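You operate a simulated robot arm through the tools that you are given. There is no shell and no other tool. Be economical: measure what you need, move in short steps, check, and stop when the job is done.

Carry out the task below with a simulated robot arm. There is one attempt and no reset: what you move stays moved.

Task
Pick the green and the sprouted potato off the rollers, then crank the rest into the red drawer.
Fine: the two go into the grey drawer; shut it again; set the orange lever.
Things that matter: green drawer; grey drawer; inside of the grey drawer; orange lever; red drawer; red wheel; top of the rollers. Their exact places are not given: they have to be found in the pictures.

The check looks at the end state, three seconds after you hand in, the way a careful person would. Anything else that was tipped, shoved, dropped, spilled or broken makes it a failure.

Robot
A 7-joint arm with a three-finger gripper on a trunk, on a base that drives. Base frame: it is fixed to the floor where the robot stands at the start and does not move with it; the origin is under the middle of the robot, x ahead of it, y to its left, z up. Readings come in m, rad, newtons and seconds.
With the tool pointing down near the work surface it reaches from about 0.1 to 0.78 m from the robot's upright axis, wherever it stands. Its first joint turns from -2.897 to 2.897 rad. Places, roughly: green drawer [3.9, -0.4, 0.4]; grey drawer [4.7, -0.2, 0.4]; inside of the grey drawer [4.7, -0.3, 0.3]; orange lever [4.1, -0.4, 0.7]; red drawer [4.3, -0.3, 0.4]; red wheel [3.5, -0.3, 0.7]; top of the rollers [3.7, -0.6, 0.9]. Payload 2.94 kg.
The tool frame sits at the grasp point between the pads (the TCP): z along the fingers, y along the line on which they close. The tips reach 0.03 m beyond it. Largest opening 0.132 m; the body of the gripper starts 0.107 m behind the TCP.
Orientation is told as [roll, pitch, yaw] about the base's x, y, z axes, in that order, counted from this pose: with the fingers straight down and closing along the base's y, the tool's x points along the base's -x, its y along +y and its z along -z.

Tools
- The arm moves only by the tool apply_moves. Its argument "steps" is a list that holds one entry, the list of rows, each a list of 7 numbers: the turn, a rotation vector about the base's x, y, z in units of 8 degrees (1.0 is 8 degrees), then the shift along the base's x, y, z in units of 40 mm (1.0 is 40 mm), then the opening, from 0 (shut) to 1 (fully open). In form: [[[wx, wy, wz, dx, dy, dz, claw], ...]]. A call has 1 to 12 rows; each row shifts and turns the commanded pose from where the row before left it. A call with a number of a shift or a turn outside -1 to 1 is refused whole. Rows are played at 5 a second. More than 0.05 m and 0.15 rad between two rows, or a gripper value outside its range, and nothing of the call is played. Where a pose cannot be reached the arm comes as near as it can. A force on the tool above 40 N (or 10 N above the force at the start of the call, whichever is more), or a blocked arm, ends the call early, and 0.2 s more pass. Each finger halts on what it meets, pressing with about 23 N; the grip force reading is that of the motor and also rises with nothing between the fingers. The clock runs only during rows and for 0.2 s after the last one: add rows that do not move to give the fingers time. The reply holds the time, the measured pose of the TCP, the force on the tool along the base axes, the opening and the grip force, in the units named above and with some noise, with the torque about the TCP (base axes, N m) and any sound that the robot's microphone picked up.
- Cameras (640 x 400 px; columns grow to the right, rows downward): "scene" is now at [0.0512, 0.1649, 1.7526]; the picture's right is [-0.31, -0.95, 0.00], its down [-0.65, 0.21, -0.73] and it looks along [0.70, -0.23, -0.68] (base axes); focal length 255 px, centre (320, 200). "wrist" rides on the gripper at [0.072, 0.003, -0.144] in the tool frame; the picture's right is [-0.04, 1.00, 0.00], its down [-0.88, -0.04, -0.48] and it looks along [-0.48, -0.02, 0.88] (tool axes); focal length 256 px, centre (320, 200).
- capture(camera): a new picture of that camera. No time passes.
- raise_lower(by): slides the trunk up (or, below 0, down) by that many m; the arm and the scene camera ride with it, the base frame stays. It gives what a move gives, with no picture.
- steer(legs): drives the robot by 1 to 6 legs, each [ahead, left, turn to the left] in m, m and rad, along the robot's own axes; the way and the turn of a leg run together, so that a leg with both is an arc; at most 1.5 m and 3.142 rad a leg. The arm and the cameras ride along, it lands a little off, and it stops where it bumps. It gives what a move gives.
- head_to(pan, tilt): turns the head with the scene camera to pan (to the left, within 2.496 rad either way) and tilt (down, from -0.506 to 1.204), counted from straight ahead of the robot. It gives what a move gives.
- measure_at(camera, pixels): for up to 12 pixels [column, row] of the newest picture of that camera ("zoom" is the newest enlarged one), the place [x, y, z] in the base frame of the surface seen there, good to about 0.002 m. No time passes.
- zoom(camera, box): a new picture of the part [left, top, right, bottom] of that camera's present view, enlarged. No time passes.
- close_job(): hands the job in; it is judged then, once.

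Keep the steps short. Do not move on a guess: measure, check each grasp and each placing, and mend mistakes. In all there are 80 turns and 68 pictures (those below and enlarged ones count). Leave the gripper open and the arm clear of the work at the hand-in unless told otherwise, and finish with a single line.

The tools are called after "Request:" as name(argument=value, ...) on one line, values as JSON. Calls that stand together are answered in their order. apply_moves: Moves the arm, as the interface text tells. Its arguments: {"type":"object","properties":{"steps":{"type":"array","items":{"type":"array","items":{"type":"array","items":{"type":"number"}}}}},"required":["steps"]} The other tools are called the same way: raise_lower (by) slides the trunk up or down; steer (legs) drives the base; head_to (pan, tilt) turns the head that bears the scene camera; capture (camera) takes a picture; measure_at (camera, pixels) gives the place of the surface under pixels of a picture; zoom (camera, box) takes an enlarged picture of a part of a camera's view; close_job () hands the job in.

At the start:

```text
t: 0.0
ee_pos: [0.4694, -0.1141, 0.6258]
orientation: [0.0, -0.001, 0.0]
force: [0.0, 0.4, -0.3]
wrist_torque: [0.01, -0.03, -0.02]
finger_gap: 0.132
grasp_force: 0.1
trunk travel left (down, up): [-0.25, 0.29]
robot x, y, heading: [0.0007, -0.0013, 0.001]
head pan, tilt: [-0.316, 0.747]
```

scene: 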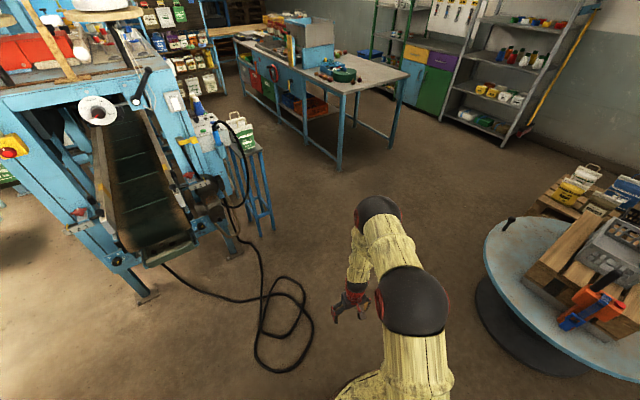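
wrist: 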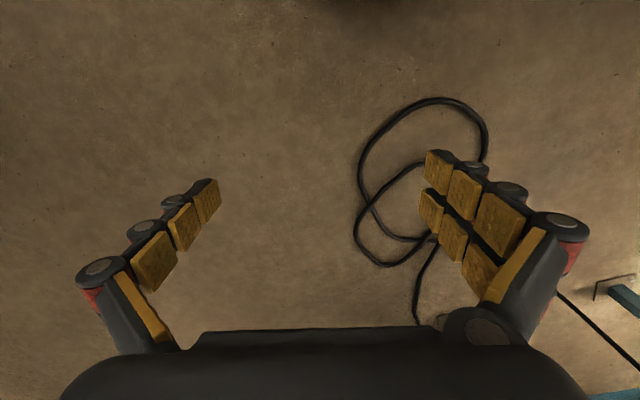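

I see a long bench in the upper middle of the scene picture (about 240-410, 20-170). I will level the head toward it and look closer.

Request:
head_to(pan=-0.1, tilt=0.35)

Request:
capture(camera="scene")

```text
t: 0.9
ee_pos: [0.4682, -0.113, 0.6247]
orientation: [0.0, 0.0, -0.001]
force: [0.6, 0.3, 0.4]
wrist_torque: [0.03, -0.01, -0.02]
finger_gap: 0.1317
grasp_force: 0.1
trunk travel left (down, up): [-0.25, 0.29]
robot x, y, heading: [-0.0019, 0.0023, 0.001]
head pan, tilt: [-0.099, 0.351]
```

```text
65 pictures are left
```

scene: 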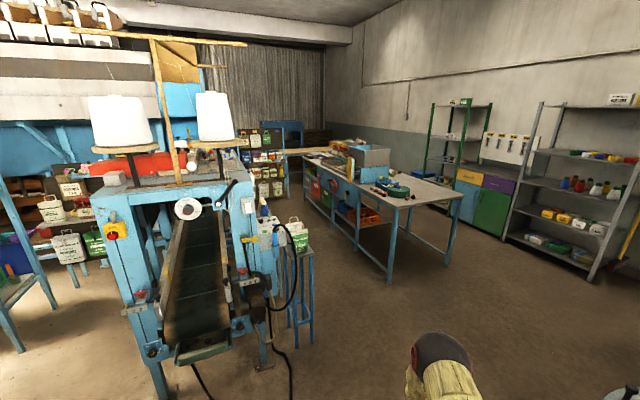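

Request:
zoom(camera="scene", box=[280, 110, 480, 290])

Request:
measure_at(camera="scene", pixels=[[325, 195], [345, 190], [370, 160], [395, 190], [390, 280], [460, 195], [330, 160], [310, 190], [265, 365], [310, 320], [360, 215]])

```text
2.22 times, centred on (380, 200) of scene
```

zoom: 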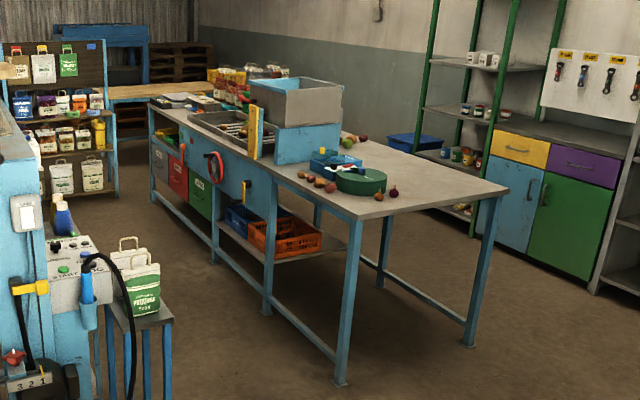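

```text
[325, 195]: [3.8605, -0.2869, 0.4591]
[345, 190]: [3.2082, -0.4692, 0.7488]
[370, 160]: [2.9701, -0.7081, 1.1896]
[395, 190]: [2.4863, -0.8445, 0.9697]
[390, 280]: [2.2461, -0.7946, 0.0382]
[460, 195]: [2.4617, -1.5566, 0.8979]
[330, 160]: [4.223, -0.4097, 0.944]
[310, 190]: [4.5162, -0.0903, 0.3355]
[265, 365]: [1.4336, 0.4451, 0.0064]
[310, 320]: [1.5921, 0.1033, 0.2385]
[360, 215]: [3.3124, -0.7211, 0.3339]
```

The bench front runs roughly along heading 0.3, facing +y. Before driving I'll measure the machine's and stool's extents along the corridor.

Request:
measure_at(camera="zoom", pixels=[[172, 322], [140, 290], [130, 380], [55, 230], [90, 180], [125, 180], [200, 300], [214, 262], [340, 380], [152, 205], [100, 60], [180, 240]])

Request:
measure_at(camera="scene", pixels=[[313, 322], [310, 255], [290, 325], [275, 205], [265, 160], [300, 260], [290, 370], [400, 330]])

```text
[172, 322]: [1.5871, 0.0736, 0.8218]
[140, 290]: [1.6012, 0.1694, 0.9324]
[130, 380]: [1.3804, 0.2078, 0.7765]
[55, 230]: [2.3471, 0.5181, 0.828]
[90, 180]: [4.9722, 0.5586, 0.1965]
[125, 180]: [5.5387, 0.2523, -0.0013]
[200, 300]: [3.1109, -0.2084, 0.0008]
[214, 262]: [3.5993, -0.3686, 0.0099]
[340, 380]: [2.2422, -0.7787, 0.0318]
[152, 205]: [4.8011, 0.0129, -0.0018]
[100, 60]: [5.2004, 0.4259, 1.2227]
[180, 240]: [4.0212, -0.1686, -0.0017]
```

```text
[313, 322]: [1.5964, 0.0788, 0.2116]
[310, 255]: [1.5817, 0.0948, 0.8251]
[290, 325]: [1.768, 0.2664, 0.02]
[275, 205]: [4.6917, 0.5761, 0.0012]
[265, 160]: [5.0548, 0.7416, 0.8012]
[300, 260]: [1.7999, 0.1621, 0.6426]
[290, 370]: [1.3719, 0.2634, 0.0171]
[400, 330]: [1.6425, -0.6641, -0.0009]
```

The corridor is clear: the stool spans x 1.37-1.8 at y≥0.07. I'll drive right 0.45, ahead 1.5, then turn left 0.3 and go on alongside the bench.

Request:
steer(legs=[[0, -0.45, 0], [1.5, 0, 0], [0, 0, 0.3], [1.0, 0, 0]])

Request:
head_to(pan=-0.5, tilt=0.5)

Request:
capture(camera="scene")

```text
t: 16.3
ee_pos: [2.9148, -0.0906, 0.6258]
orientation: [-0.001, 0.002, 0.312]
force: [0.6, -0.4, 0.9]
wrist_torque: [0.01, 0.01, 0.02]
finger_gap: 0.132
grasp_force: 0.0
trunk travel left (down, up): [-0.25, 0.29]
robot x, y, heading: [2.4364, -0.1232, 0.311]
head pan, tilt: [-0.099, 0.351]
```

```text
t: 17.1
ee_pos: [2.9148, -0.0909, 0.6262]
orientation: [0.001, 0.0, 0.309]
force: [0.5, -0.5, 0.1]
wrist_torque: [-0.02, 0.0, -0.02]
finger_gap: 0.1322
grasp_force: 0.1
trunk travel left (down, up): [-0.25, 0.29]
robot x, y, heading: [2.4351, -0.1247, 0.313]
head pan, tilt: [-0.499, 0.499]
```

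```text
63 pictures are left
```

scene: 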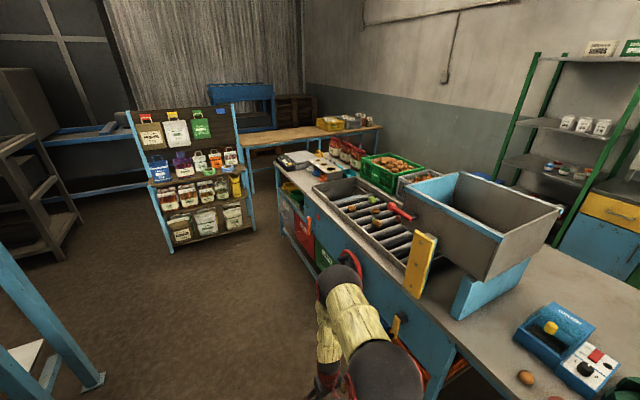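

Rollers are visible at about (320-430, 180-270). I measure bench edge, rollers and lever.

Request:
measure_at(camera="scene", pixels=[[276, 168], [440, 320], [310, 190], [400, 275], [350, 180], [420, 250], [400, 320], [425, 250], [470, 300], [250, 230], [400, 210]])

Request:
zoom(camera="scene", box=[260, 140, 460, 265])

```text
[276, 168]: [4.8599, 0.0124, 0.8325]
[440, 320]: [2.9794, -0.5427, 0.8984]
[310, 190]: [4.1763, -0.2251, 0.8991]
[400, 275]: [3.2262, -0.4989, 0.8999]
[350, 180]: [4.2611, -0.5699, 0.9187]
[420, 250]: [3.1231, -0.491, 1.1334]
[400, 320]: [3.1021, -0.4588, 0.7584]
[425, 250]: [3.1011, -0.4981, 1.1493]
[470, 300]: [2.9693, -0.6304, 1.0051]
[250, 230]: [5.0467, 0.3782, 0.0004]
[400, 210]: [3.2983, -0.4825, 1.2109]
```

```text
3.20 times, centred on (360, 202) of scene
```

zoom: 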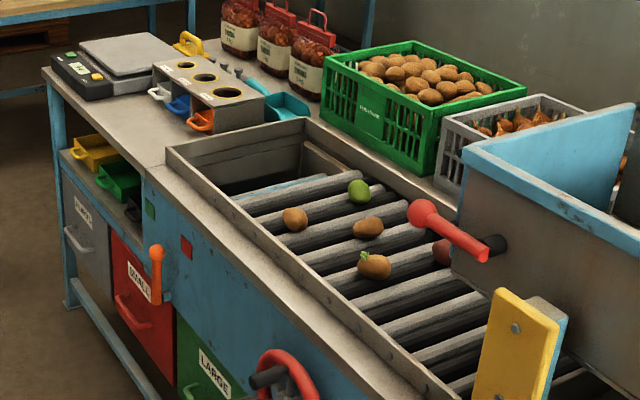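

Potatoes seen in zoom: green (359,192), sprouted (373,265), others (295,218), (368,228), (443,250). Grey/red/green drawers, orange lever between green and red marks, red wheel at the front. I measure those and the frame at left, and raise the trunk.

Request:
measure_at(camera="zoom", pixels=[[359, 190], [373, 265], [295, 218], [368, 228], [443, 250], [155, 255], [150, 208], [186, 247], [80, 245], [285, 365], [320, 215], [330, 290]])

Request:
measure_at(camera="scene", pixels=[[95, 385], [60, 320], [20, 270], [20, 360]])

Request:
raise_lower(by=0.28)

Request:
apply_moves(steps=[[[0, 0, 0, 0, 0, 1, 1], [0, 0, 0, 0, 0, 1, 1], [0, 0, 0, 0, 0, 1, 1], [0, 0, 0, 0, 0, 1, 1], [0, 0, 0, 0, 0, 1, 1], [0, 0, 0, 0, 0, 1, 1], [0, 0, 0, 0, 0, 1, 1], [0, 0, 0, 0, 0, 0, 1]]])

```text
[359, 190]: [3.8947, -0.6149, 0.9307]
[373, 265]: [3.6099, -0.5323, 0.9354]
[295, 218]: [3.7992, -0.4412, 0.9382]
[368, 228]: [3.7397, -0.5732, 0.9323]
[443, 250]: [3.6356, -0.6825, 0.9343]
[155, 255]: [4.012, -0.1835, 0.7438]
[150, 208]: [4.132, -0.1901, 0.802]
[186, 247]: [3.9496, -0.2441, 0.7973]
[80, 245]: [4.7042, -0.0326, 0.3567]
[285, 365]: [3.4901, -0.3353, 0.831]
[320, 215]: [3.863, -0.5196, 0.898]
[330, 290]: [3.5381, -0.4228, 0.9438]
```

```text
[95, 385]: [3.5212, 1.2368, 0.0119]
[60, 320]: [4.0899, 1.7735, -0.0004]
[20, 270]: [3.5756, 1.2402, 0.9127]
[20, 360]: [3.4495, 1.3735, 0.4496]
```

```text
t: 20.0
ee_pos: [2.9154, -0.0898, 0.9052]
orientation: [-0.002, 0.0, 0.31]
force: [-0.5, -1.0, 0.4]
wrist_torque: [-0.02, 0.04, 0.02]
finger_gap: 0.132
grasp_force: 0.1
trunk travel left (down, up): [-0.53, 0.01]
robot x, y, heading: [2.4355, -0.1245, 0.313]
head pan, tilt: [-0.499, 0.499]
```

```text
t: 21.8
ee_pos: [2.9138, -0.0874, 1.186]
orientation: [0.0, 0.0, 0.31]
force: [1.1, 1.2, -0.4]
wrist_torque: [-0.06, 0.02, -0.02]
finger_gap: 0.132
grasp_force: 0.1
trunk travel left (down, up): [-0.53, 0.01]
robot x, y, heading: [2.4343, -0.1231, 0.308]
head pan, tilt: [-0.499, 0.499]
```

Now I drive 1.4 m alongside the bench (heading corrected to 0.26), keeping about 0.55 m off, and look at the drawers.

Request:
steer(legs=[[0, 0, -0.05], [1.0, 0.1, 0]])

Request:
head_to(pan=-0.55, tilt=0.65)

Request:
capture(camera="scene")

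```text
t: 27.5
ee_pos: [3.8669, 0.2746, 1.1866]
orientation: [0.0, 0.0, 0.288]
force: [0.7, 0.7, -0.6]
wrist_torque: [-0.04, 0.02, 0.0]
finger_gap: 0.1322
grasp_force: 0.1
trunk travel left (down, up): [-0.53, 0.01]
robot x, y, heading: [3.3878, 0.2457, 0.293]
head pan, tilt: [-0.499, 0.499]
```

```text
t: 28.2
ee_pos: [3.8654, 0.2749, 1.1871]
orientation: [0.0, -0.001, 0.292]
force: [0.5, -0.3, 1.2]
wrist_torque: [0.01, 0.03, -0.02]
finger_gap: 0.1318
grasp_force: 0.0
trunk travel left (down, up): [-0.53, 0.01]
robot x, y, heading: [3.3846, 0.247, 0.293]
head pan, tilt: [-0.55, 0.649]
```

```text
61 pictures are left
```

scene: 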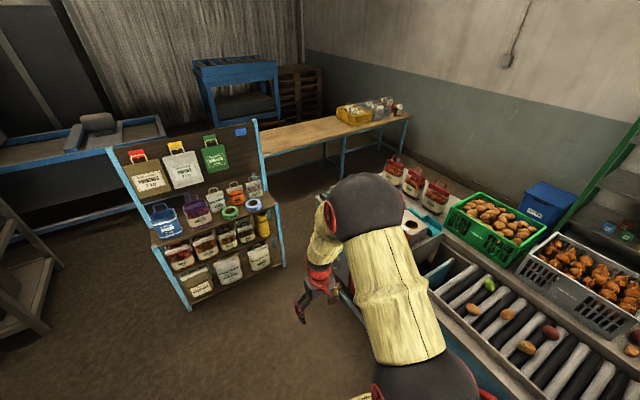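

The arm hides the drawers. I measure the shelf's nearest legs before driving further.

Request:
measure_at(camera="scene", pixels=[[190, 308], [282, 264], [150, 250], [275, 215], [185, 290], [115, 155]])

```text
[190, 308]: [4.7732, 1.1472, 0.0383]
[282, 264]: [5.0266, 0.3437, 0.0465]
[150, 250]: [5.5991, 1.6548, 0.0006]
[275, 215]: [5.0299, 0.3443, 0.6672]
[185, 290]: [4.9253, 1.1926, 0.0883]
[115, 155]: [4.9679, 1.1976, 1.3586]
```

The shelf front is near x 4.8-5.0, so I'll turn to face the bench here first (turn −1.60), then slide left about 1.02 m and back 0.15 m.

Request:
steer(legs=[[-0.0, 0, -1.603], [-0.15, 0, 0], [0, 1.02, 0]])

Request:
head_to(pan=0.2, tilt=0.95)

Request:
capture(camera="scene")

```text
t: 38.2
ee_pos: [4.3424, 0.1874, 1.186]
orientation: [0.001, -0.002, -1.291]
force: [0.2, -0.2, -0.4]
wrist_torque: [0.0, 0.0, -0.05]
finger_gap: 0.1323
grasp_force: 0.1
trunk travel left (down, up): [-0.53, 0.01]
robot x, y, heading: [4.32, 0.6666, -1.291]
head pan, tilt: [-0.55, 0.649]
```

```text
t: 39.3
ee_pos: [4.3422, 0.1892, 1.1863]
orientation: [-0.001, -0.001, -1.29]
force: [-0.3, 0.2, 0.0]
wrist_torque: [-0.02, 0.02, -0.01]
finger_gap: 0.1319
grasp_force: 0.0
trunk travel left (down, up): [-0.53, 0.01]
robot x, y, heading: [4.3173, 0.6702, -1.291]
head pan, tilt: [0.201, 0.949]
```

```text
60 pictures are left
```

scene: 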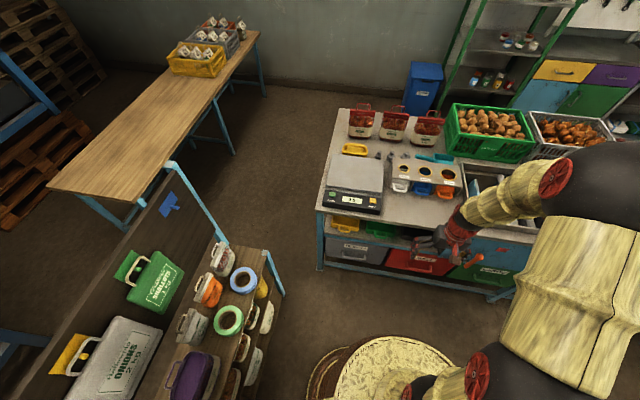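

Request:
zoom(camera="scene", box=[310, 190, 530, 310])

Request:
measure_at(camera="zoom", pixels=[[130, 165], [133, 188], [85, 165], [170, 165], [110, 200], [130, 150], [350, 215], [540, 235], [490, 225], [60, 110]])

```text
2.91 times, centred on (420, 250) of scene
```

zoom: 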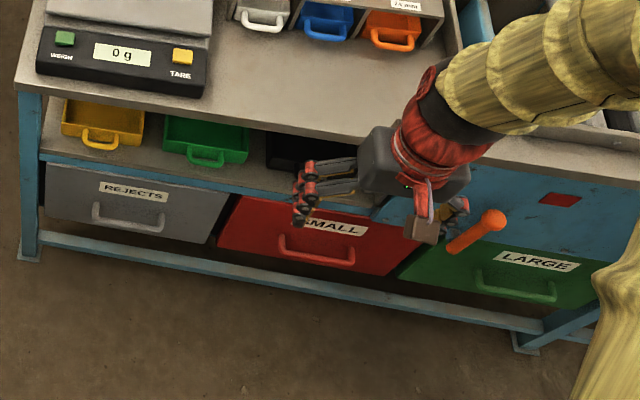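

```text
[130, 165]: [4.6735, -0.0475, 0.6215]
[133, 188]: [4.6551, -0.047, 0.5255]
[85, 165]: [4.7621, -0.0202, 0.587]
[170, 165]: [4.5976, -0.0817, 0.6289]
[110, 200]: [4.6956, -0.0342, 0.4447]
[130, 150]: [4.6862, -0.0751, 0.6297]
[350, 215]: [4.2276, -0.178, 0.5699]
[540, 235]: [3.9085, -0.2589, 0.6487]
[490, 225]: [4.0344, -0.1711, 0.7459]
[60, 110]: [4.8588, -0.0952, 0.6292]
```

Grey drawer is "REJECTS" with a bar handle (zoom 93-165, 205-230). I measure the handle bar.

Request:
measure_at(camera="zoom", pixels=[[94, 208], [96, 217], [112, 222], [128, 225], [145, 228], [160, 229], [163, 219], [128, 210], [60, 200], [205, 235], [128, 243], [300, 170]])

```text
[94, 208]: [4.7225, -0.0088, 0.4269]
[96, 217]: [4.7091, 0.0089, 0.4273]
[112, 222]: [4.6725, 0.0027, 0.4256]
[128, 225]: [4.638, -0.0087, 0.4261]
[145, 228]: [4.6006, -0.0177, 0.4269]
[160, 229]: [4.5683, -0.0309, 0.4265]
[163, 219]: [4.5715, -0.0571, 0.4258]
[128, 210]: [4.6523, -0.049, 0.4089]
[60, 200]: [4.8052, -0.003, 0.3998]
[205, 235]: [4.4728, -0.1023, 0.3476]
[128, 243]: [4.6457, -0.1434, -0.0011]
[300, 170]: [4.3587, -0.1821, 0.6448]
```

Handle bar: centre (4.638, -0.009), top z 0.426, ~0.04 m proud of the face; a downward grip would foul the drawer face, so I'll grip horizontally (fingers forward, closing vertically). First lower the trunk 0.5 m, and then pitch the tool 90° about the robot's left axis.

Request:
raise_lower(by=-0.45)

Request:
apply_moves(steps=[[[-0.961, -0.276, 0, 0, 0, 0, 1], [-0.961, -0.276, 0, 0, 0, 0, 1], [-0.961, -0.276, 0, 0, 0, 0, 1], [-0.961, -0.276, 0, 0, 0, 0, 1], [-0.961, -0.276, 0, 0, 0, 0, 1], [-0.961, -0.276, 0, 0, 0, 0, 1], [-0.961, -0.276, 0, 0, 0, 0, 1], [-0.961, -0.276, 0, 0, 0, 0, 1], [-0.961, -0.276, 0, 0, 0, 0, 1], [-0.961, -0.276, 0, 0, 0, 0, 1], [-0.961, -0.276, 0, 0, 0, 0, 1], [-0.24, -0.07, 0, 0, 0, 0, 1]]])

```text
refused: -0.45 is not a number from -0.4 to 0.4
```

```text
t: 41.9
ee_pos: [4.3084, 0.1441, 1.2742]
orientation: [0.156, -1.492, -1.416]
force: [0.2, 0.8, 0.2]
wrist_torque: [-0.02, -0.02, -0.04]
finger_gap: 0.1323
grasp_force: 0.0
out of reach, approached as far as the arm can: row 5, 9, 10, 11, 12
trunk travel left (down, up): [-0.53, 0.01]
robot x, y, heading: [4.3188, 0.6682, -1.291]
head pan, tilt: [0.201, 0.949]
```

The trunk limit is 0.4 per call. The pitch got almost there. I lower the trunk 0.4 m and roll 90° about the forward axis.

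Request:
raise_lower(by=-0.4)

Request:
apply_moves(steps=[[[0.276, -0.961, 0, 0, 0, -1, 1], [0.276, -0.961, 0, 0, 0, -1, 1], [0.276, -0.961, 0, 0, 0, -0.5, 1], [0.276, -0.961, 0, 0, 0, -0.5, 1], [0.276, -0.961, 0, 0, 0, 0, 1], [0.276, -0.961, 0, 0, 0, 0, 1], [0.276, -0.961, 0, 0, 0, 0, 1], [0.276, -0.961, 0, 0, 0, 0, 1], [0.276, -0.961, 0, 0, 0, 0, 1], [0.276, -0.961, 0, 0, 0, 0, 1], [0.276, -0.961, 0, 0, 0, 0, 1], [0.07, -0.24, 0, 0, 0, 0, 1]]])

Request:
capture(camera="scene")

```text
t: 45.8
ee_pos: [4.3089, 0.1441, 0.8748]
orientation: [0.154, -1.489, -1.417]
force: [0.6, -0.5, 0.8]
wrist_torque: [-0.01, 0.01, 0.02]
finger_gap: 0.1323
grasp_force: 0.1
trunk travel left (down, up): [-0.13, 0.41]
robot x, y, heading: [4.3198, 0.666, -1.293]
head pan, tilt: [0.201, 0.949]
```

```text
t: 48.4
ee_pos: [4.3081, 0.1438, 0.756]
orientation: [1.601, 0.012, -2.78]
force: [-0.5, -0.1, 0.6]
wrist_torque: [0.0, -0.02, -0.02]
finger_gap: 0.1322
grasp_force: 0.1
trunk travel left (down, up): [-0.13, 0.41]
robot x, y, heading: [4.3229, 0.6683, -1.285]
head pan, tilt: [0.201, 0.949]
```

```text
58 pictures are left
```

scene: 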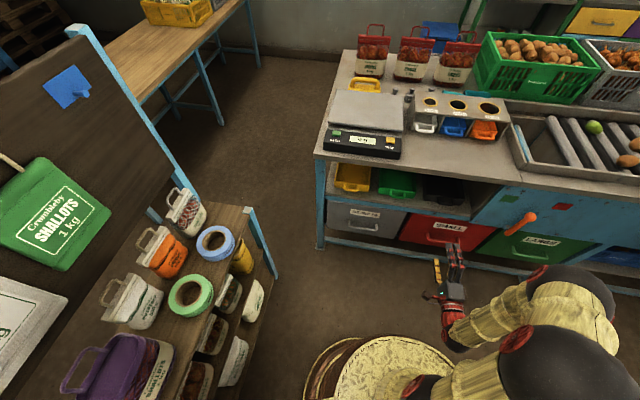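

The gripper is now horizontal, closing vertically. I zoom on the drawer handle and lever with the unobstructed view and measure.

Request:
zoom(camera="scene", box=[320, 170, 600, 300])

Request:
measure_at(camera="zoom", pixels=[[75, 138], [95, 140], [112, 140], [75, 132], [95, 125], [40, 110], [485, 105], [435, 75], [535, 85], [450, 125], [60, 130], [130, 140]])

```text
2.29 times, centred on (460, 235) of scene
```

zoom: 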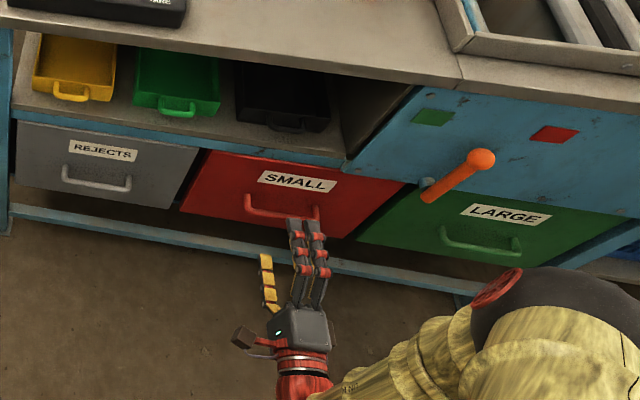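

```text
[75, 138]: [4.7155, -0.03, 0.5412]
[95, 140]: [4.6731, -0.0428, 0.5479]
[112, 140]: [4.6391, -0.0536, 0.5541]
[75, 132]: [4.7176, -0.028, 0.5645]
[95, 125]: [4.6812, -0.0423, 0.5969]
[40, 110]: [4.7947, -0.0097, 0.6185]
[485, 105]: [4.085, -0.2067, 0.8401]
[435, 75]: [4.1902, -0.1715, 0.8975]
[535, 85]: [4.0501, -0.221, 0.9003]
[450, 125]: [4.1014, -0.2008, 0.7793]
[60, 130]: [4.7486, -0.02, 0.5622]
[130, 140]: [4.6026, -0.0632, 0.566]
```

I measure the handle and lever at the correct zoom pixels.

Request:
measure_at(camera="zoom", pixels=[[66, 182], [95, 186], [125, 189], [95, 175], [63, 170], [129, 180], [481, 160], [430, 195], [432, 117], [553, 134], [425, 184], [455, 178]])

```text
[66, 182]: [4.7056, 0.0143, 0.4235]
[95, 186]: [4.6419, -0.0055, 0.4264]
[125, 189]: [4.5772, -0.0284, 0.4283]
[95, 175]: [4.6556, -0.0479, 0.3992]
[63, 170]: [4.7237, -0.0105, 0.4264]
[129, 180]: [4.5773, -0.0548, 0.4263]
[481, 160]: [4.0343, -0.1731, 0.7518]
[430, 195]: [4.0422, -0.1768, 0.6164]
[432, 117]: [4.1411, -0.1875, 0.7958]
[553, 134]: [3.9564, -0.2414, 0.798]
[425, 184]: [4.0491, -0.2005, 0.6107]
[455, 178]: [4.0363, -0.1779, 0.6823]
```

Lever stands neutral (straight up, pivot (4.045,-0.19,0.61)); red mark is on the robot's right side. Handle bar is at (4.641,-0.005,0.421). I move to a spot 0.12 m before the handle, correcting yaw slightly.

Request:
apply_moves(steps=[[[0, 0, -0.06, 0.748, -0.085, -0.838, 0.7], [0, 0, -0.06, 0.748, -0.085, -0.838, 0.7], [0, 0, -0.06, 0.748, -0.085, -0.838, 0.7], [0, 0, -0.06, 0.748, -0.085, -0.838, 0.7], [0, 0, -0.06, 0.748, -0.085, -0.838, 0.7], [0, 0, -0.06, 0.748, -0.085, -0.838, 0.7], [0, 0, -0.06, 0.748, -0.085, -0.838, 0.7], [0, 0, -0.06, 0.748, -0.085, -0.838, 0.7], [0, 0, -0.06, 0.748, -0.085, -0.838, 0.7], [0, 0, -0.06, 0.748, -0.085, -0.838, 0.7], [0, 0, 0, 0, 0, 0, 0.7]]])

Request:
capture(camera="wrist")

```text
t: 50.8
ee_pos: [4.4184, 0.1109, 0.4824]
orientation: [1.601, 0.011, -2.844]
force: [0.6, -0.7, 0.8]
wrist_torque: [0.02, -0.03, 0.02]
finger_gap: 0.0923
grasp_force: 0.0
out of reach, approached as far as the arm can: row 5, 6, 7, 8, 9, 10
trunk travel left (down, up): [-0.13, 0.41]
robot x, y, heading: [4.3192, 0.6664, -1.289]
head pan, tilt: [0.201, 0.949]
```

```text
56 pictures are left
```

wrist: 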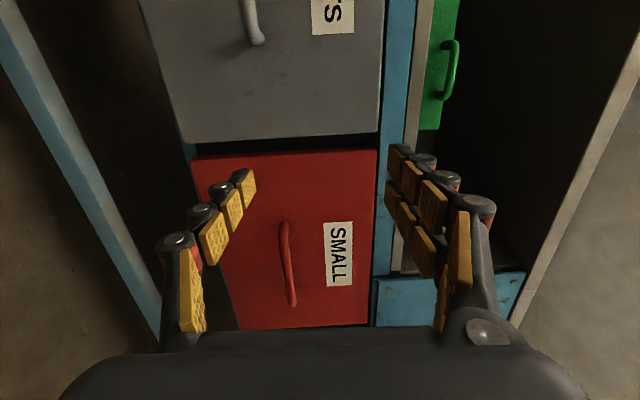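

The arm ran out of reach to the left. Lowering the trunk 0.06 and sliding the base left would do it; I check the base-to-shelf clearance first.

Request:
measure_at(camera="scene", pixels=[[306, 385], [325, 350], [350, 340], [395, 338], [275, 274], [250, 225], [455, 365], [240, 310]])

```text
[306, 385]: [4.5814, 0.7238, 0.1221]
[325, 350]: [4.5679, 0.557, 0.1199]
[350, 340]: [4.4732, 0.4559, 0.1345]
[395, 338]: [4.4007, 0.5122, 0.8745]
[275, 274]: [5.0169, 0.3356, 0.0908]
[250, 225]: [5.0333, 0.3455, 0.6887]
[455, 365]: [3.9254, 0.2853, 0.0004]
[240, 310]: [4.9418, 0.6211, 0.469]
```

Base radius is ~0.27 m, leaving >0.1 m to the shelf after sliding 0.18. I slide left 0.18 and lower the trunk 0.06.

Request:
steer(legs=[[0, 0.18, 0]])

Request:
raise_lower(by=-0.06)

Request:
capture(camera="wrist")

```text
t: 52.3
ee_pos: [4.5901, 0.1619, 0.4815]
orientation: [1.601, 0.011, -2.851]
force: [0.1, 0.1, 0.7]
wrist_torque: [0.01, 0.02, 0.05]
finger_gap: 0.0923
grasp_force: 0.0
trunk travel left (down, up): [-0.13, 0.41]
robot x, y, heading: [4.4944, 0.7189, -1.294]
head pan, tilt: [0.201, 0.949]
```

```text
t: 53.3
ee_pos: [4.5901, 0.1604, 0.4223]
orientation: [1.6, 0.009, -2.851]
force: [-0.6, 0.0, -0.5]
wrist_torque: [0.05, 0.01, 0.02]
finger_gap: 0.0924
grasp_force: 0.1
trunk travel left (down, up): [-0.07, 0.47]
robot x, y, heading: [4.4981, 0.7196, -1.297]
head pan, tilt: [0.201, 0.949]
```

```text
55 pictures are left
```

wrist: 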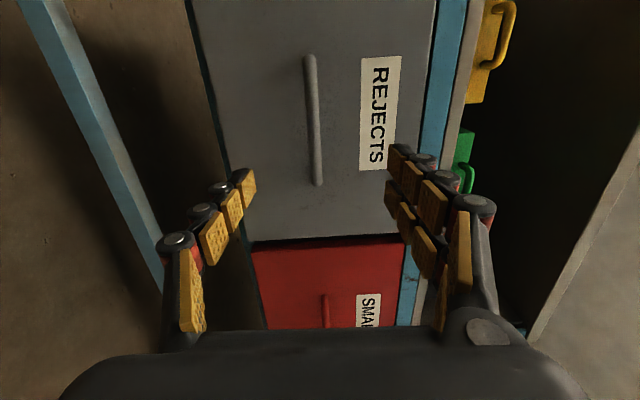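

Handle is centred between the fingers (columns 305-322). I measure it from the wrist to get the exact distance.

Request:
measure_at(camera="wrist", pixels=[[309, 65], [314, 120], [318, 178], [314, 100], [345, 120], [280, 120]])

```text
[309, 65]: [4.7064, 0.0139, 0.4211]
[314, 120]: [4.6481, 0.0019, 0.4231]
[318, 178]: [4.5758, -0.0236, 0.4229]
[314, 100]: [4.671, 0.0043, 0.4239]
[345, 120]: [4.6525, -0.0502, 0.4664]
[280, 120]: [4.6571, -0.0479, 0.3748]
```

I advance 0.165 m straight to the bar in 5 rows and then close.

Request:
apply_moves(steps=[[[0, 0, 0, 0.232, -0.792, 0, 0.7], [0, 0, 0, 0.232, -0.792, 0, 0.7], [0, 0, 0, 0.232, -0.792, 0, 0.7], [0, 0, 0, 0.232, -0.792, 0, 0.7], [0, 0, 0, 0.232, -0.792, 0, 0.7], [0, 0, 0, 0, 0, 0, 0.7]]])

Request:
capture(camera="wrist")

```text
t: 54.7
ee_pos: [4.5914, 0.0015, 0.4216]
orientation: [1.601, 0.01, -2.84]
force: [0.2, 0.2, 0.3]
wrist_torque: [0.01, 0.01, 0.01]
finger_gap: 0.0925
grasp_force: 0.0
out of reach, approached as far as the arm can: row 1, 2, 3, 4, 5
trunk travel left (down, up): [-0.07, 0.47]
robot x, y, heading: [4.4929, 0.7187, -1.298]
head pan, tilt: [0.201, 0.949]
```

```text
54 pictures are left
```

wrist: 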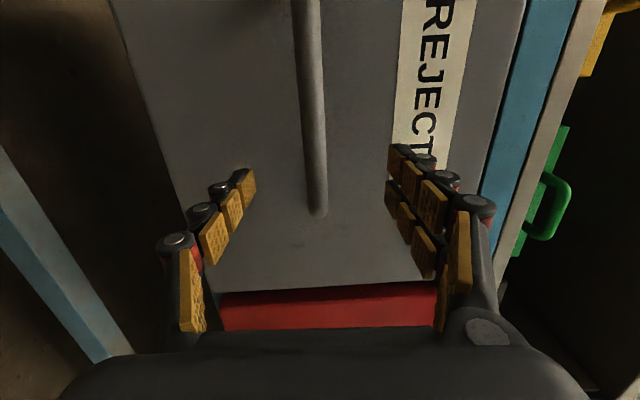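

I'm ~0.015 m short and at the bar's right end. I nudge the base left 0.04 and ahead 0.012.

Request:
steer(legs=[[0.012, 0.04, 0]])

Request:
capture(camera="wrist")

```text
t: 55.6
ee_pos: [4.634, 0.0034, 0.4218]
orientation: [1.6, 0.01, -2.839]
force: [0.5, -0.3, 0.0]
wrist_torque: [0.05, 0.03, 0.02]
finger_gap: 0.0923
grasp_force: 0.0
trunk travel left (down, up): [-0.07, 0.47]
robot x, y, heading: [4.5345, 0.7167, -1.29]
head pan, tilt: [0.201, 0.949]
```

```text
53 pictures are left
```

wrist: 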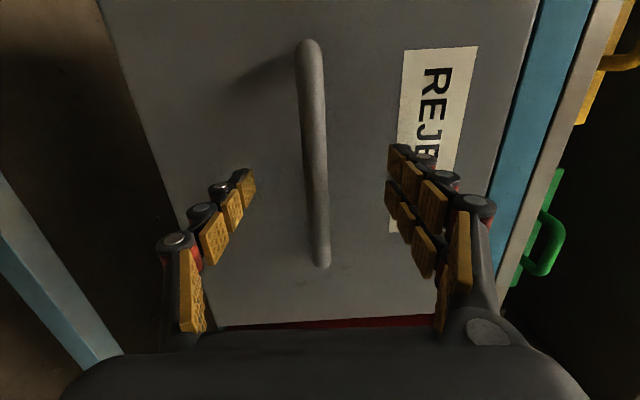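

TCP is at the bar, centred. I close the fingers.

Request:
apply_moves(steps=[[[0, 0, 0, 0, 0, 0, 0], [0, 0, 0, 0, 0, 0, 0], [0, 0, 0, 0, 0, 0, 0], [0, 0, 0, 0, 0, 0, 0], [0, 0, 0, 0, 0, 0, 0], [0, 0, 0, 0, 0, 0, 0], [0, 0, 0, 0, 0, 0, 0]]])

```text
t: 57.2
ee_pos: [4.6334, 0.0037, 0.4194]
orientation: [1.597, 0.011, -2.84]
force: [-0.6, -1.2, -13.3]
wrist_torque: [0.12, 0.54, -0.09]
finger_gap: 0.0153
grasp_force: 32.3
trunk travel left (down, up): [-0.07, 0.47]
robot x, y, heading: [4.5366, 0.716, -1.293]
head pan, tilt: [0.201, 0.949]
```

Gripping the bar (gap 0.015). I pull by driving back 0.24 m.

Request:
steer(legs=[[-0.12, 0, 0], [-0.12, 0, 0]])

Request:
capture(camera="scene")

```text
t: 58.8
ee_pos: [4.596, 0.1298, 0.4197]
orientation: [1.593, 0.008, -2.843]
force: [-1.4, -0.3, -4.1]
wrist_torque: [-0.11, 0.58, 0.48]
finger_gap: 0.0152
grasp_force: 41.2
trunk travel left (down, up): [-0.07, 0.47]
robot x, y, heading: [4.5021, 0.8432, -1.296]
head pan, tilt: [0.201, 0.949]
stopped in leg 2: the force on the tool passed its limit at 43 N (the readings are from after the stop); the commanded pose is now the measured one
```

```text
52 pictures are left
```

scene: 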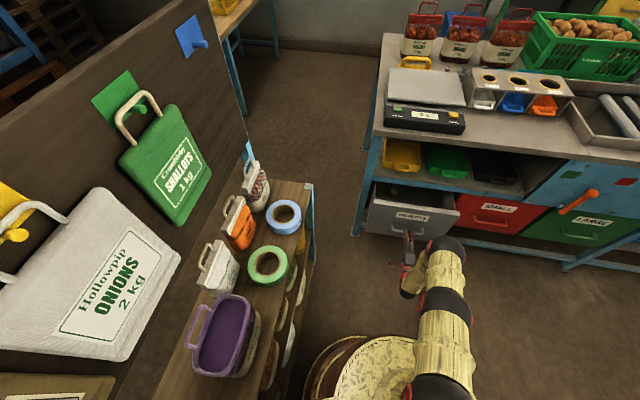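

The drawer is out ~0.13 m and then resisted. I look closer at whether it's at its stop, and how much opening there is.

Request:
zoom(camera="scene", box=[350, 140, 500, 270])

Request:
measure_at(camera="zoom", pixels=[[200, 215], [200, 240], [130, 240], [420, 310], [330, 230], [100, 220], [250, 290], [440, 250]])

```text
3.08 times, centred on (425, 205) of scene
```

zoom: 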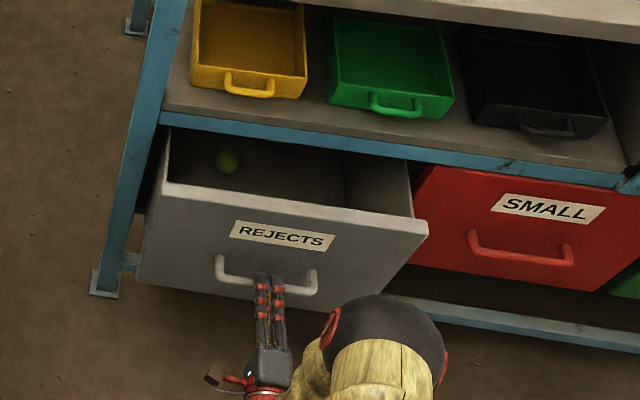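

```text
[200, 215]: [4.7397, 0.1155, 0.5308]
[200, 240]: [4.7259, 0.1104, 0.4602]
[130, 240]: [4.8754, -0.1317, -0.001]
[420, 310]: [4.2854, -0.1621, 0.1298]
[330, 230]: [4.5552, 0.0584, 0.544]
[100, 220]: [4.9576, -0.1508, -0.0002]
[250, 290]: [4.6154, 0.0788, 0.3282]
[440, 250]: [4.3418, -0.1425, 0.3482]
```

The drawer is open ~0.12 m, with a green one already in it. I try pulling gently a bit further with the arm to test for the stop.

Request:
apply_moves(steps=[[[0, 0, 0, -0.14, 0.48, 0, 0], [0, 0, 0, -0.14, 0.48, 0, 0], [0, 0, 0, -0.14, 0.48, 0, 0], [0, 0, 0, -0.14, 0.48, 0, 0], [0, 0, 0, 0, 0, 0, 0]]])

```text
t: 60.0
ee_pos: [4.5742, 0.2044, 0.4204]
orientation: [1.592, 0.008, -2.844]
force: [-3.5, 2.2, -18.3]
wrist_torque: [0.11, 0.63, -0.13]
finger_gap: 0.0152
grasp_force: 41.7
trunk travel left (down, up): [-0.07, 0.47]
robot x, y, heading: [4.4997, 0.8403, -1.295]
head pan, tilt: [0.201, 0.949]
```

It moved on freely to ~0.2 m. One more 0.04 m.

Request:
apply_moves(steps=[[[0, 0, 0, -0.14, 0.48, 0, 0], [0, 0, 0, -0.14, 0.48, 0, 0], [0, 0, 0, 0, 0, 0, 0]]])

Request:
zoom(camera="scene", box=[350, 140, 500, 270])

```text
t: 60.8
ee_pos: [4.5626, 0.2446, 0.419]
orientation: [1.597, 0.009, -2.845]
force: [-6.2, 0.6, -11.4]
wrist_torque: [0.0, 0.57, -0.79]
finger_gap: 0.0151
grasp_force: 40.8
trunk travel left (down, up): [-0.07, 0.47]
robot x, y, heading: [4.5027, 0.8416, -1.296]
head pan, tilt: [0.201, 0.949]
```

```text
3.08 times, centred on (425, 205) of scene
```

zoom: 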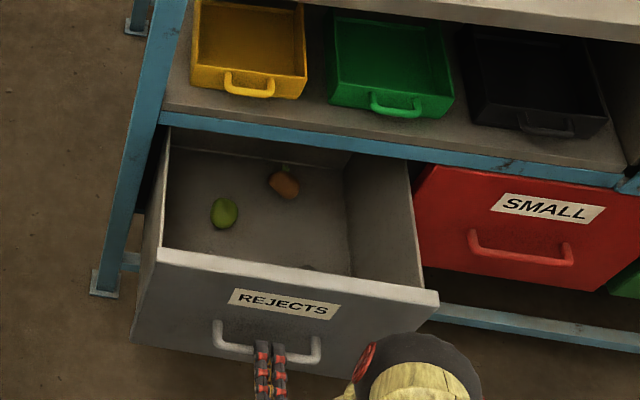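

Drawer is open 0.25 m with two rejects inside. I measure the interior, then release and back off.

Request:
measure_at(camera="zoom", pixels=[[165, 255], [430, 298], [165, 150], [405, 170], [260, 230], [320, 250], [225, 213], [285, 185], [290, 268], [300, 150]])

Request:
apply_moves(steps=[[[0, 0, 0, 0, 0, 0, 0.6], [0, 0, 0, 0, 0, 0, 0.6], [0, 0, 0, 0, 0, 0, 0.6], [0, 0, 0, 0, 0, 0, 0.6], [0, 0, 0, 0, 0, 0, 0.6], [0, 0, 0, -0.14, 0.48, 0, 0.6], [0, 0, 0, -0.14, 0.48, 0, 0.6], [0, 0, 0, -0.14, 0.48, 0, 0.6], [0, 0, 0, -0.14, 0.48, 0, 0.6]]])

Request:
capture(camera="wrist")

```text
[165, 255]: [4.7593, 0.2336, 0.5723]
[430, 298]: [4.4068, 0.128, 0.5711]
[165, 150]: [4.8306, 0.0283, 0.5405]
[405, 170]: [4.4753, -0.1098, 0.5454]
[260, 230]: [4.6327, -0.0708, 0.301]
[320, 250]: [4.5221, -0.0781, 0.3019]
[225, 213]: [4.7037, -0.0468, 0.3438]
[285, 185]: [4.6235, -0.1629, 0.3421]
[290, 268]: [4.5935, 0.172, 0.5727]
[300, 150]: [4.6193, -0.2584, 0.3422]
```

```text
t: 62.8
ee_pos: [4.5407, 0.3194, 0.42]
orientation: [1.599, 0.008, -2.843]
force: [0.6, -0.4, 0.9]
wrist_torque: [-0.01, 0.0, -0.02]
finger_gap: 0.0794
grasp_force: 0.1
trunk travel left (down, up): [-0.07, 0.47]
robot x, y, heading: [4.499, 0.841, -1.291]
head pan, tilt: [0.201, 0.949]
```

```text
49 pictures are left
```

wrist: 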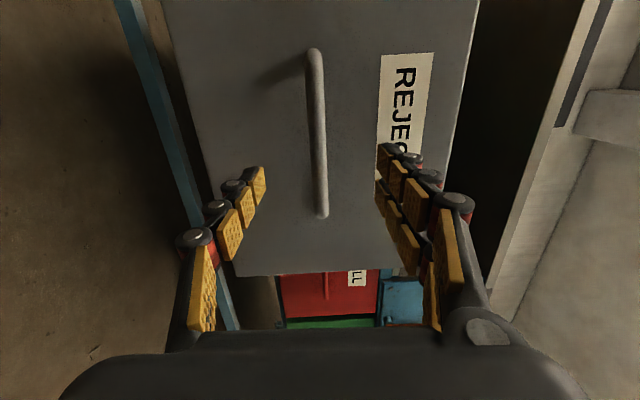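

Released and clear. I raise the trunk 0.4, then slide right ~1.05 m to be in front of the rollers (staying 0.9 m off the bench).

Request:
raise_lower(by=0.4)

Request:
steer(legs=[[0, -1.05, 0]])

Request:
apply_moves(steps=[[[-0.276, 0.961, 0, 0, 0, 0.5, 1], [-0.276, 0.961, 0, 0, 0, 0.5, 1], [-0.276, 0.961, 0, 0, 0, 0.5, 1], [-0.276, 0.961, 0, 0, 0, 0.5, 1], [-0.276, 0.961, 0, 0, 0, 0.5, 1], [-0.276, 0.961, 0, 0, 0, 0.5, 1], [-0.276, 0.961, 0, 0, 0, 0.5, 1], [-0.276, 0.961, 0, 0, 0, 0.5, 1], [-0.276, 0.961, 0, 0, 0, 0, 1], [-0.276, 0.961, 0, 0, 0, 0, 1], [-0.276, 0.961, 0, 0, 0, 0, 1], [-0.07, 0.24, 0, 0, 0, 0, 1]]])

Request:
apply_moves(steps=[[[0.961, 0.276, 0, 0, 0, 0, 1], [0.961, 0.276, 0, 0, 0, 0, 1], [0.961, 0.276, 0, 0, 0, 0, 1], [0.961, 0.276, 0, 0, 0, 0, 1], [0.961, 0.276, 0, 0, 0, 0, 1], [0.961, 0.276, 0, 0, 0, 0, 1], [0.961, 0.276, 0, 0, 0, 0, 1], [0.961, 0.276, 0, 0, 0, 0, 1], [0.961, 0.276, 0, 0, 0, 0, 1], [0.961, 0.276, 0, 0, 0, 0, 1], [0.961, 0.276, 0, 0, 0, 0, 1], [0.24, 0.07, 0, 0, 0, 0, 1]]])

```text
t: 66.6
ee_pos: [4.5405, 0.3189, 0.8182]
orientation: [1.596, 0.008, -2.843]
force: [0.8, -0.1, -0.3]
wrist_torque: [-0.02, -0.02, -0.02]
finger_gap: 0.0792
grasp_force: 0.1
trunk travel left (down, up): [-0.47, 0.07]
robot x, y, heading: [4.4991, 0.8403, -1.294]
head pan, tilt: [0.201, 0.949]
```

```text
t: 71.9
ee_pos: [3.5441, 0.0342, 0.8198]
orientation: [1.597, 0.008, -2.843]
force: [0.0, 0.3, 0.9]
wrist_torque: [-0.04, 0.0, -0.01]
finger_gap: 0.0793
grasp_force: 0.1
trunk travel left (down, up): [-0.47, 0.07]
robot x, y, heading: [3.5054, 0.5584, -1.293]
head pan, tilt: [0.201, 0.949]
```

```text
t: 74.5
ee_pos: [3.5461, 0.0295, 0.9985]
orientation: [1.501, -1.368, -2.765]
force: [0.0, 0.2, 0.2]
wrist_torque: [-0.01, 0.03, -0.05]
finger_gap: 0.1319
grasp_force: 0.1
out of reach, approached as far as the arm can: row 10, 11
trunk travel left (down, up): [-0.47, 0.07]
robot x, y, heading: [3.5079, 0.5597, -1.29]
head pan, tilt: [0.201, 0.949]
```

```text
t: 77.1
ee_pos: [3.552, 0.0143, 1.0021]
orientation: [0.073, -0.142, -1.463]
force: [0.0, -0.9, -0.4]
wrist_torque: [0.06, -0.02, -0.01]
finger_gap: 0.1319
grasp_force: 0.2
out of reach, approached as far as the arm can: row 1, 10, 11
trunk travel left (down, up): [-0.47, 0.07]
robot x, y, heading: [3.5015, 0.5557, -1.295]
head pan, tilt: [0.201, 0.949]
```

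The tool is slightly off vertical; I correct it (roll/pitch/yaw) and raise it ~0.16 m.

Request:
apply_moves(steps=[[[0.48, 0.31, 0.62, 0, 0, 0.8, 1], [0.47, 0.32, 0.62, 0, 0, 0.8, 1], [0, 0, 0, 0, 0, 0.8, 1], [0, 0, 0, 0, 0, 0.8, 1], [0, 0, 0, 0, 0, 0.8, 1]]])

Request:
steer(legs=[[0.3, 0, 0]])

Request:
head_to(pan=0.0, tilt=0.9)

Request:
capture(camera="scene")

Request:
capture(camera="wrist")

```text
t: 78.3
ee_pos: [3.5519, 0.0147, 1.159]
orientation: [0.012, 0.006, -1.284]
force: [-0.5, 0.7, -0.7]
wrist_torque: [-0.05, 0.02, 0.01]
finger_gap: 0.1319
grasp_force: 0.0
out of reach, approached as far as the arm can: row 1
trunk travel left (down, up): [-0.47, 0.07]
robot x, y, heading: [3.5023, 0.5562, -1.294]
head pan, tilt: [0.201, 0.949]
```

```text
t: 80.4
ee_pos: [3.6338, -0.2739, 1.1571]
orientation: [0.014, 0.004, -1.284]
force: [0.1, 0.1, -0.8]
wrist_torque: [0.03, 0.01, -0.01]
finger_gap: 0.1318
grasp_force: 0.0
trunk travel left (down, up): [-0.47, 0.07]
robot x, y, heading: [3.5869, 0.2749, -1.293]
head pan, tilt: [0.201, 0.949]
```

```text
t: 81.1
ee_pos: [3.632, -0.2725, 1.1576]
orientation: [0.012, 0.004, -1.281]
force: [0.4, -0.1, 0.7]
wrist_torque: [0.01, 0.02, -0.03]
finger_gap: 0.1319
grasp_force: 0.1
trunk travel left (down, up): [-0.47, 0.07]
robot x, y, heading: [3.5848, 0.2731, -1.292]
head pan, tilt: [0.0, 0.901]
```

```text
48 pictures are left
```

scene: 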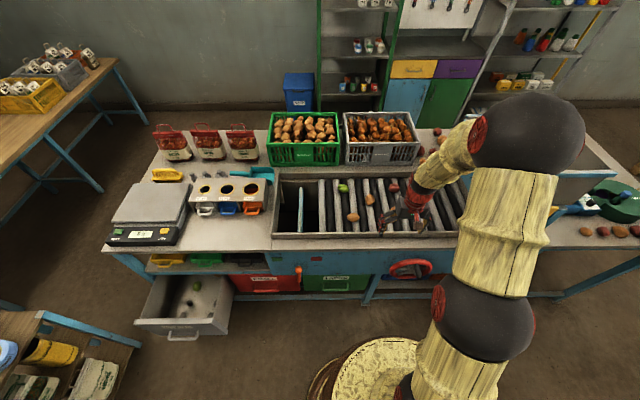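

```text
47 pictures are left
```

wrist: 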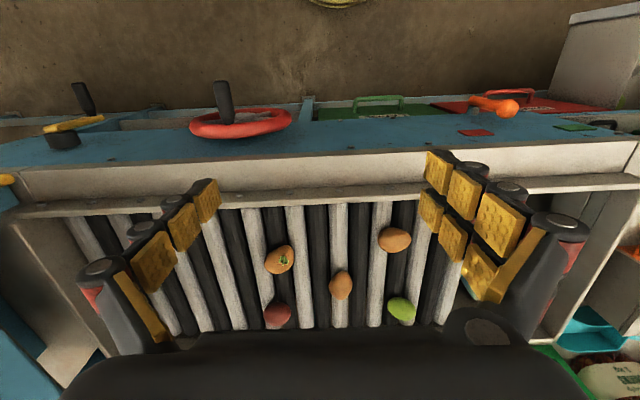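

Potatoes visible in the wrist view. I zoom to verify which have sprouts and measure them.

Request:
zoom(camera="wrist", box=[240, 210, 440, 335])

Request:
measure_at(camera="zoom", pixels=[[130, 155], [92, 160], [165, 155], [130, 115], [130, 195], [520, 318], [475, 310], [562, 320], [320, 240], [490, 95], [120, 335], [200, 250]])

```text
3.20 times, centred on (340, 272) of wrist
```

zoom: 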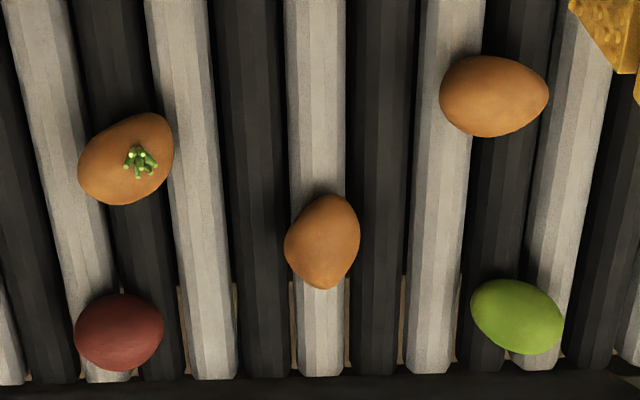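

```text
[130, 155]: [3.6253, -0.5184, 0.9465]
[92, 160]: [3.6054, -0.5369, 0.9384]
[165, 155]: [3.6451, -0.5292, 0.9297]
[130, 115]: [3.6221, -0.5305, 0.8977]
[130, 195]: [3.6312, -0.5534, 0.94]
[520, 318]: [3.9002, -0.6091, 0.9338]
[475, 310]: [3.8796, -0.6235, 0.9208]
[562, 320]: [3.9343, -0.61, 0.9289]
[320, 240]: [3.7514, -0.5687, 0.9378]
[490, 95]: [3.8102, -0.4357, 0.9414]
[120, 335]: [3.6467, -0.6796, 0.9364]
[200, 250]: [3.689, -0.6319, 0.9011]
```

Only one is sprouted (zoom (130,158)) and one green (zoom (518,317)). I drive 0.19 m closer, then re-measure.

Request:
steer(legs=[[0.19, 0, 0]])

Request:
capture(camera="wrist")

```text
t: 82.7
ee_pos: [3.6846, -0.458, 1.1587]
orientation: [0.012, 0.006, -1.289]
force: [0.0, -1.3, -0.1]
wrist_torque: [0.05, 0.0, 0.02]
finger_gap: 0.1322
grasp_force: 0.1
trunk travel left (down, up): [-0.47, 0.07]
robot x, y, heading: [3.6374, 0.091, -1.295]
head pan, tilt: [0.0, 0.901]
```

```text
45 pictures are left
```

wrist: 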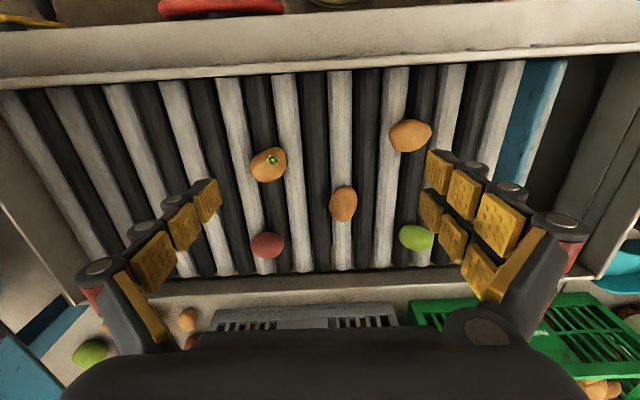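

Measure sprouted (268,165) and green (416,237) with edges.

Request:
measure_at(camera="wrist", pixels=[[268, 165], [254, 168], [283, 162], [268, 151], [266, 177], [416, 237], [402, 236], [430, 240], [416, 228], [416, 247], [268, 110], [300, 180]])

```text
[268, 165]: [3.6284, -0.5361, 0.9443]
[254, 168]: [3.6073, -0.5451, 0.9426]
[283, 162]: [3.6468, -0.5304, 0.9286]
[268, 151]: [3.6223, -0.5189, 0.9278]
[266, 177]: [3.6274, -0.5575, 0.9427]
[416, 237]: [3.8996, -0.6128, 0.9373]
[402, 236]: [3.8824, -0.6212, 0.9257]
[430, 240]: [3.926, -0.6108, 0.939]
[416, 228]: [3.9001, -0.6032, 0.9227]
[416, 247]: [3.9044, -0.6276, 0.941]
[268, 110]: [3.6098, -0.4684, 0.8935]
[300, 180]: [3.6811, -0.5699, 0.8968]
```

Sprouted potato centre ≈ (3.627, -0.538). I move over it and down to z ≈ 0.99, opening 0.75.

Request:
apply_moves(steps=[[[0, 0, 0, -0.48, -0.667, 0, 0.75], [0, 0, 0, -0.48, -0.667, 0, 0.75], [0, 0, 0, -0.48, -0.667, 0, 0.75], [0, 0, 0, 0, 0, -0.845, 0.75], [0, 0, 0, 0, 0, -0.845, 0.75], [0, 0, 0, 0, 0, -0.845, 0.75], [0, 0, 0, 0, 0, -0.845, 0.75], [0, 0, 0, 0, 0, -0.845, 0.75], [0, 0, 0, 0, 0, 0, 0.75]]])

Request:
capture(camera="wrist")

```text
t: 84.7
ee_pos: [3.6245, -0.5361, 0.9893]
orientation: [0.015, 0.005, -1.287]
force: [-0.2, 0.4, -0.6]
wrist_torque: [0.02, 0.02, 0.01]
finger_gap: 0.0991
grasp_force: 0.1
trunk travel left (down, up): [-0.47, 0.07]
robot x, y, heading: [3.6396, 0.0918, -1.295]
head pan, tilt: [0.0, 0.901]
```

```text
44 pictures are left
```

wrist: 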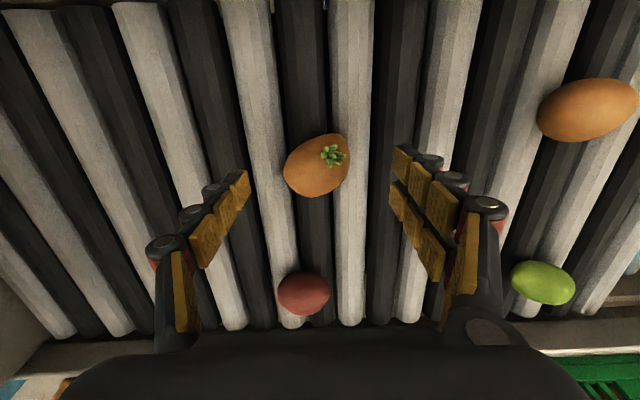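

Potato sits centred at (316,166), exactly where the grasp point lands. I go down 0.055 and close.

Request:
apply_moves(steps=[[[0, 0, 0, 0, 0, -0.7, 0.75], [0, 0, 0, 0, 0, -0.675, 0.75], [0, 0, 0, 0, 0, 0, 0], [0, 0, 0, 0, 0, 0, 0], [0, 0, 0, 0, 0, 0, 0], [0, 0, 0, 0, 0, 0, 0], [0, 0, 0, 0, 0, 0, 0], [0, 0, 0, 0, 0, 0, 0]]])

Request:
apply_moves(steps=[[[0, 0, 0, 0, 0, 0.6, 0], [0, 0, 0, 0, 0, 0.9, 0], [0, 0, 0, 0, 0, 0.9, 0], [0, 0, 0, 0, 0, 0.9, 0], [0, 0, 0, 0, 0, 0.9, 0], [0, 0, 0, 0, 0, 0.9, 0]]])

Request:
capture(camera="wrist")

```text
t: 86.5
ee_pos: [3.6248, -0.5379, 0.936]
orientation: [0.014, 0.004, -1.287]
force: [0.2, -1.4, 1.0]
wrist_torque: [0.02, 0.02, -0.02]
finger_gap: 0.056
grasp_force: 22.7
trunk travel left (down, up): [-0.47, 0.07]
robot x, y, heading: [3.6373, 0.0899, -1.296]
head pan, tilt: [0.0, 0.901]
```

```text
t: 87.9
ee_pos: [3.6248, -0.5344, 1.14]
orientation: [0.013, 0.006, -1.288]
force: [-0.3, 1.0, 0.5]
wrist_torque: [-0.04, 0.02, 0.0]
finger_gap: 0.0001
grasp_force: 22.5
trunk travel left (down, up): [-0.47, 0.07]
robot x, y, heading: [3.6394, 0.0927, -1.29]
head pan, tilt: [0.0, 0.901]
```

```text
43 pictures are left
```

wrist: 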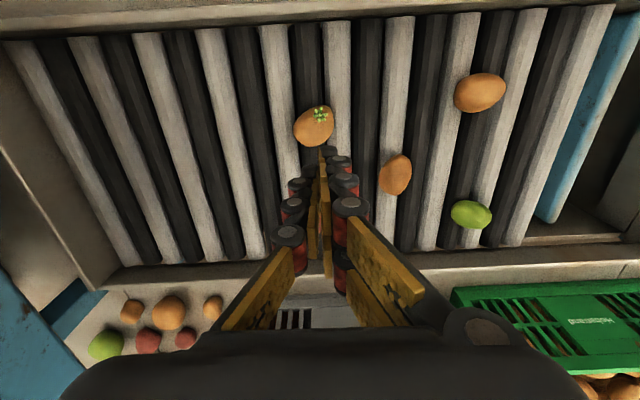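

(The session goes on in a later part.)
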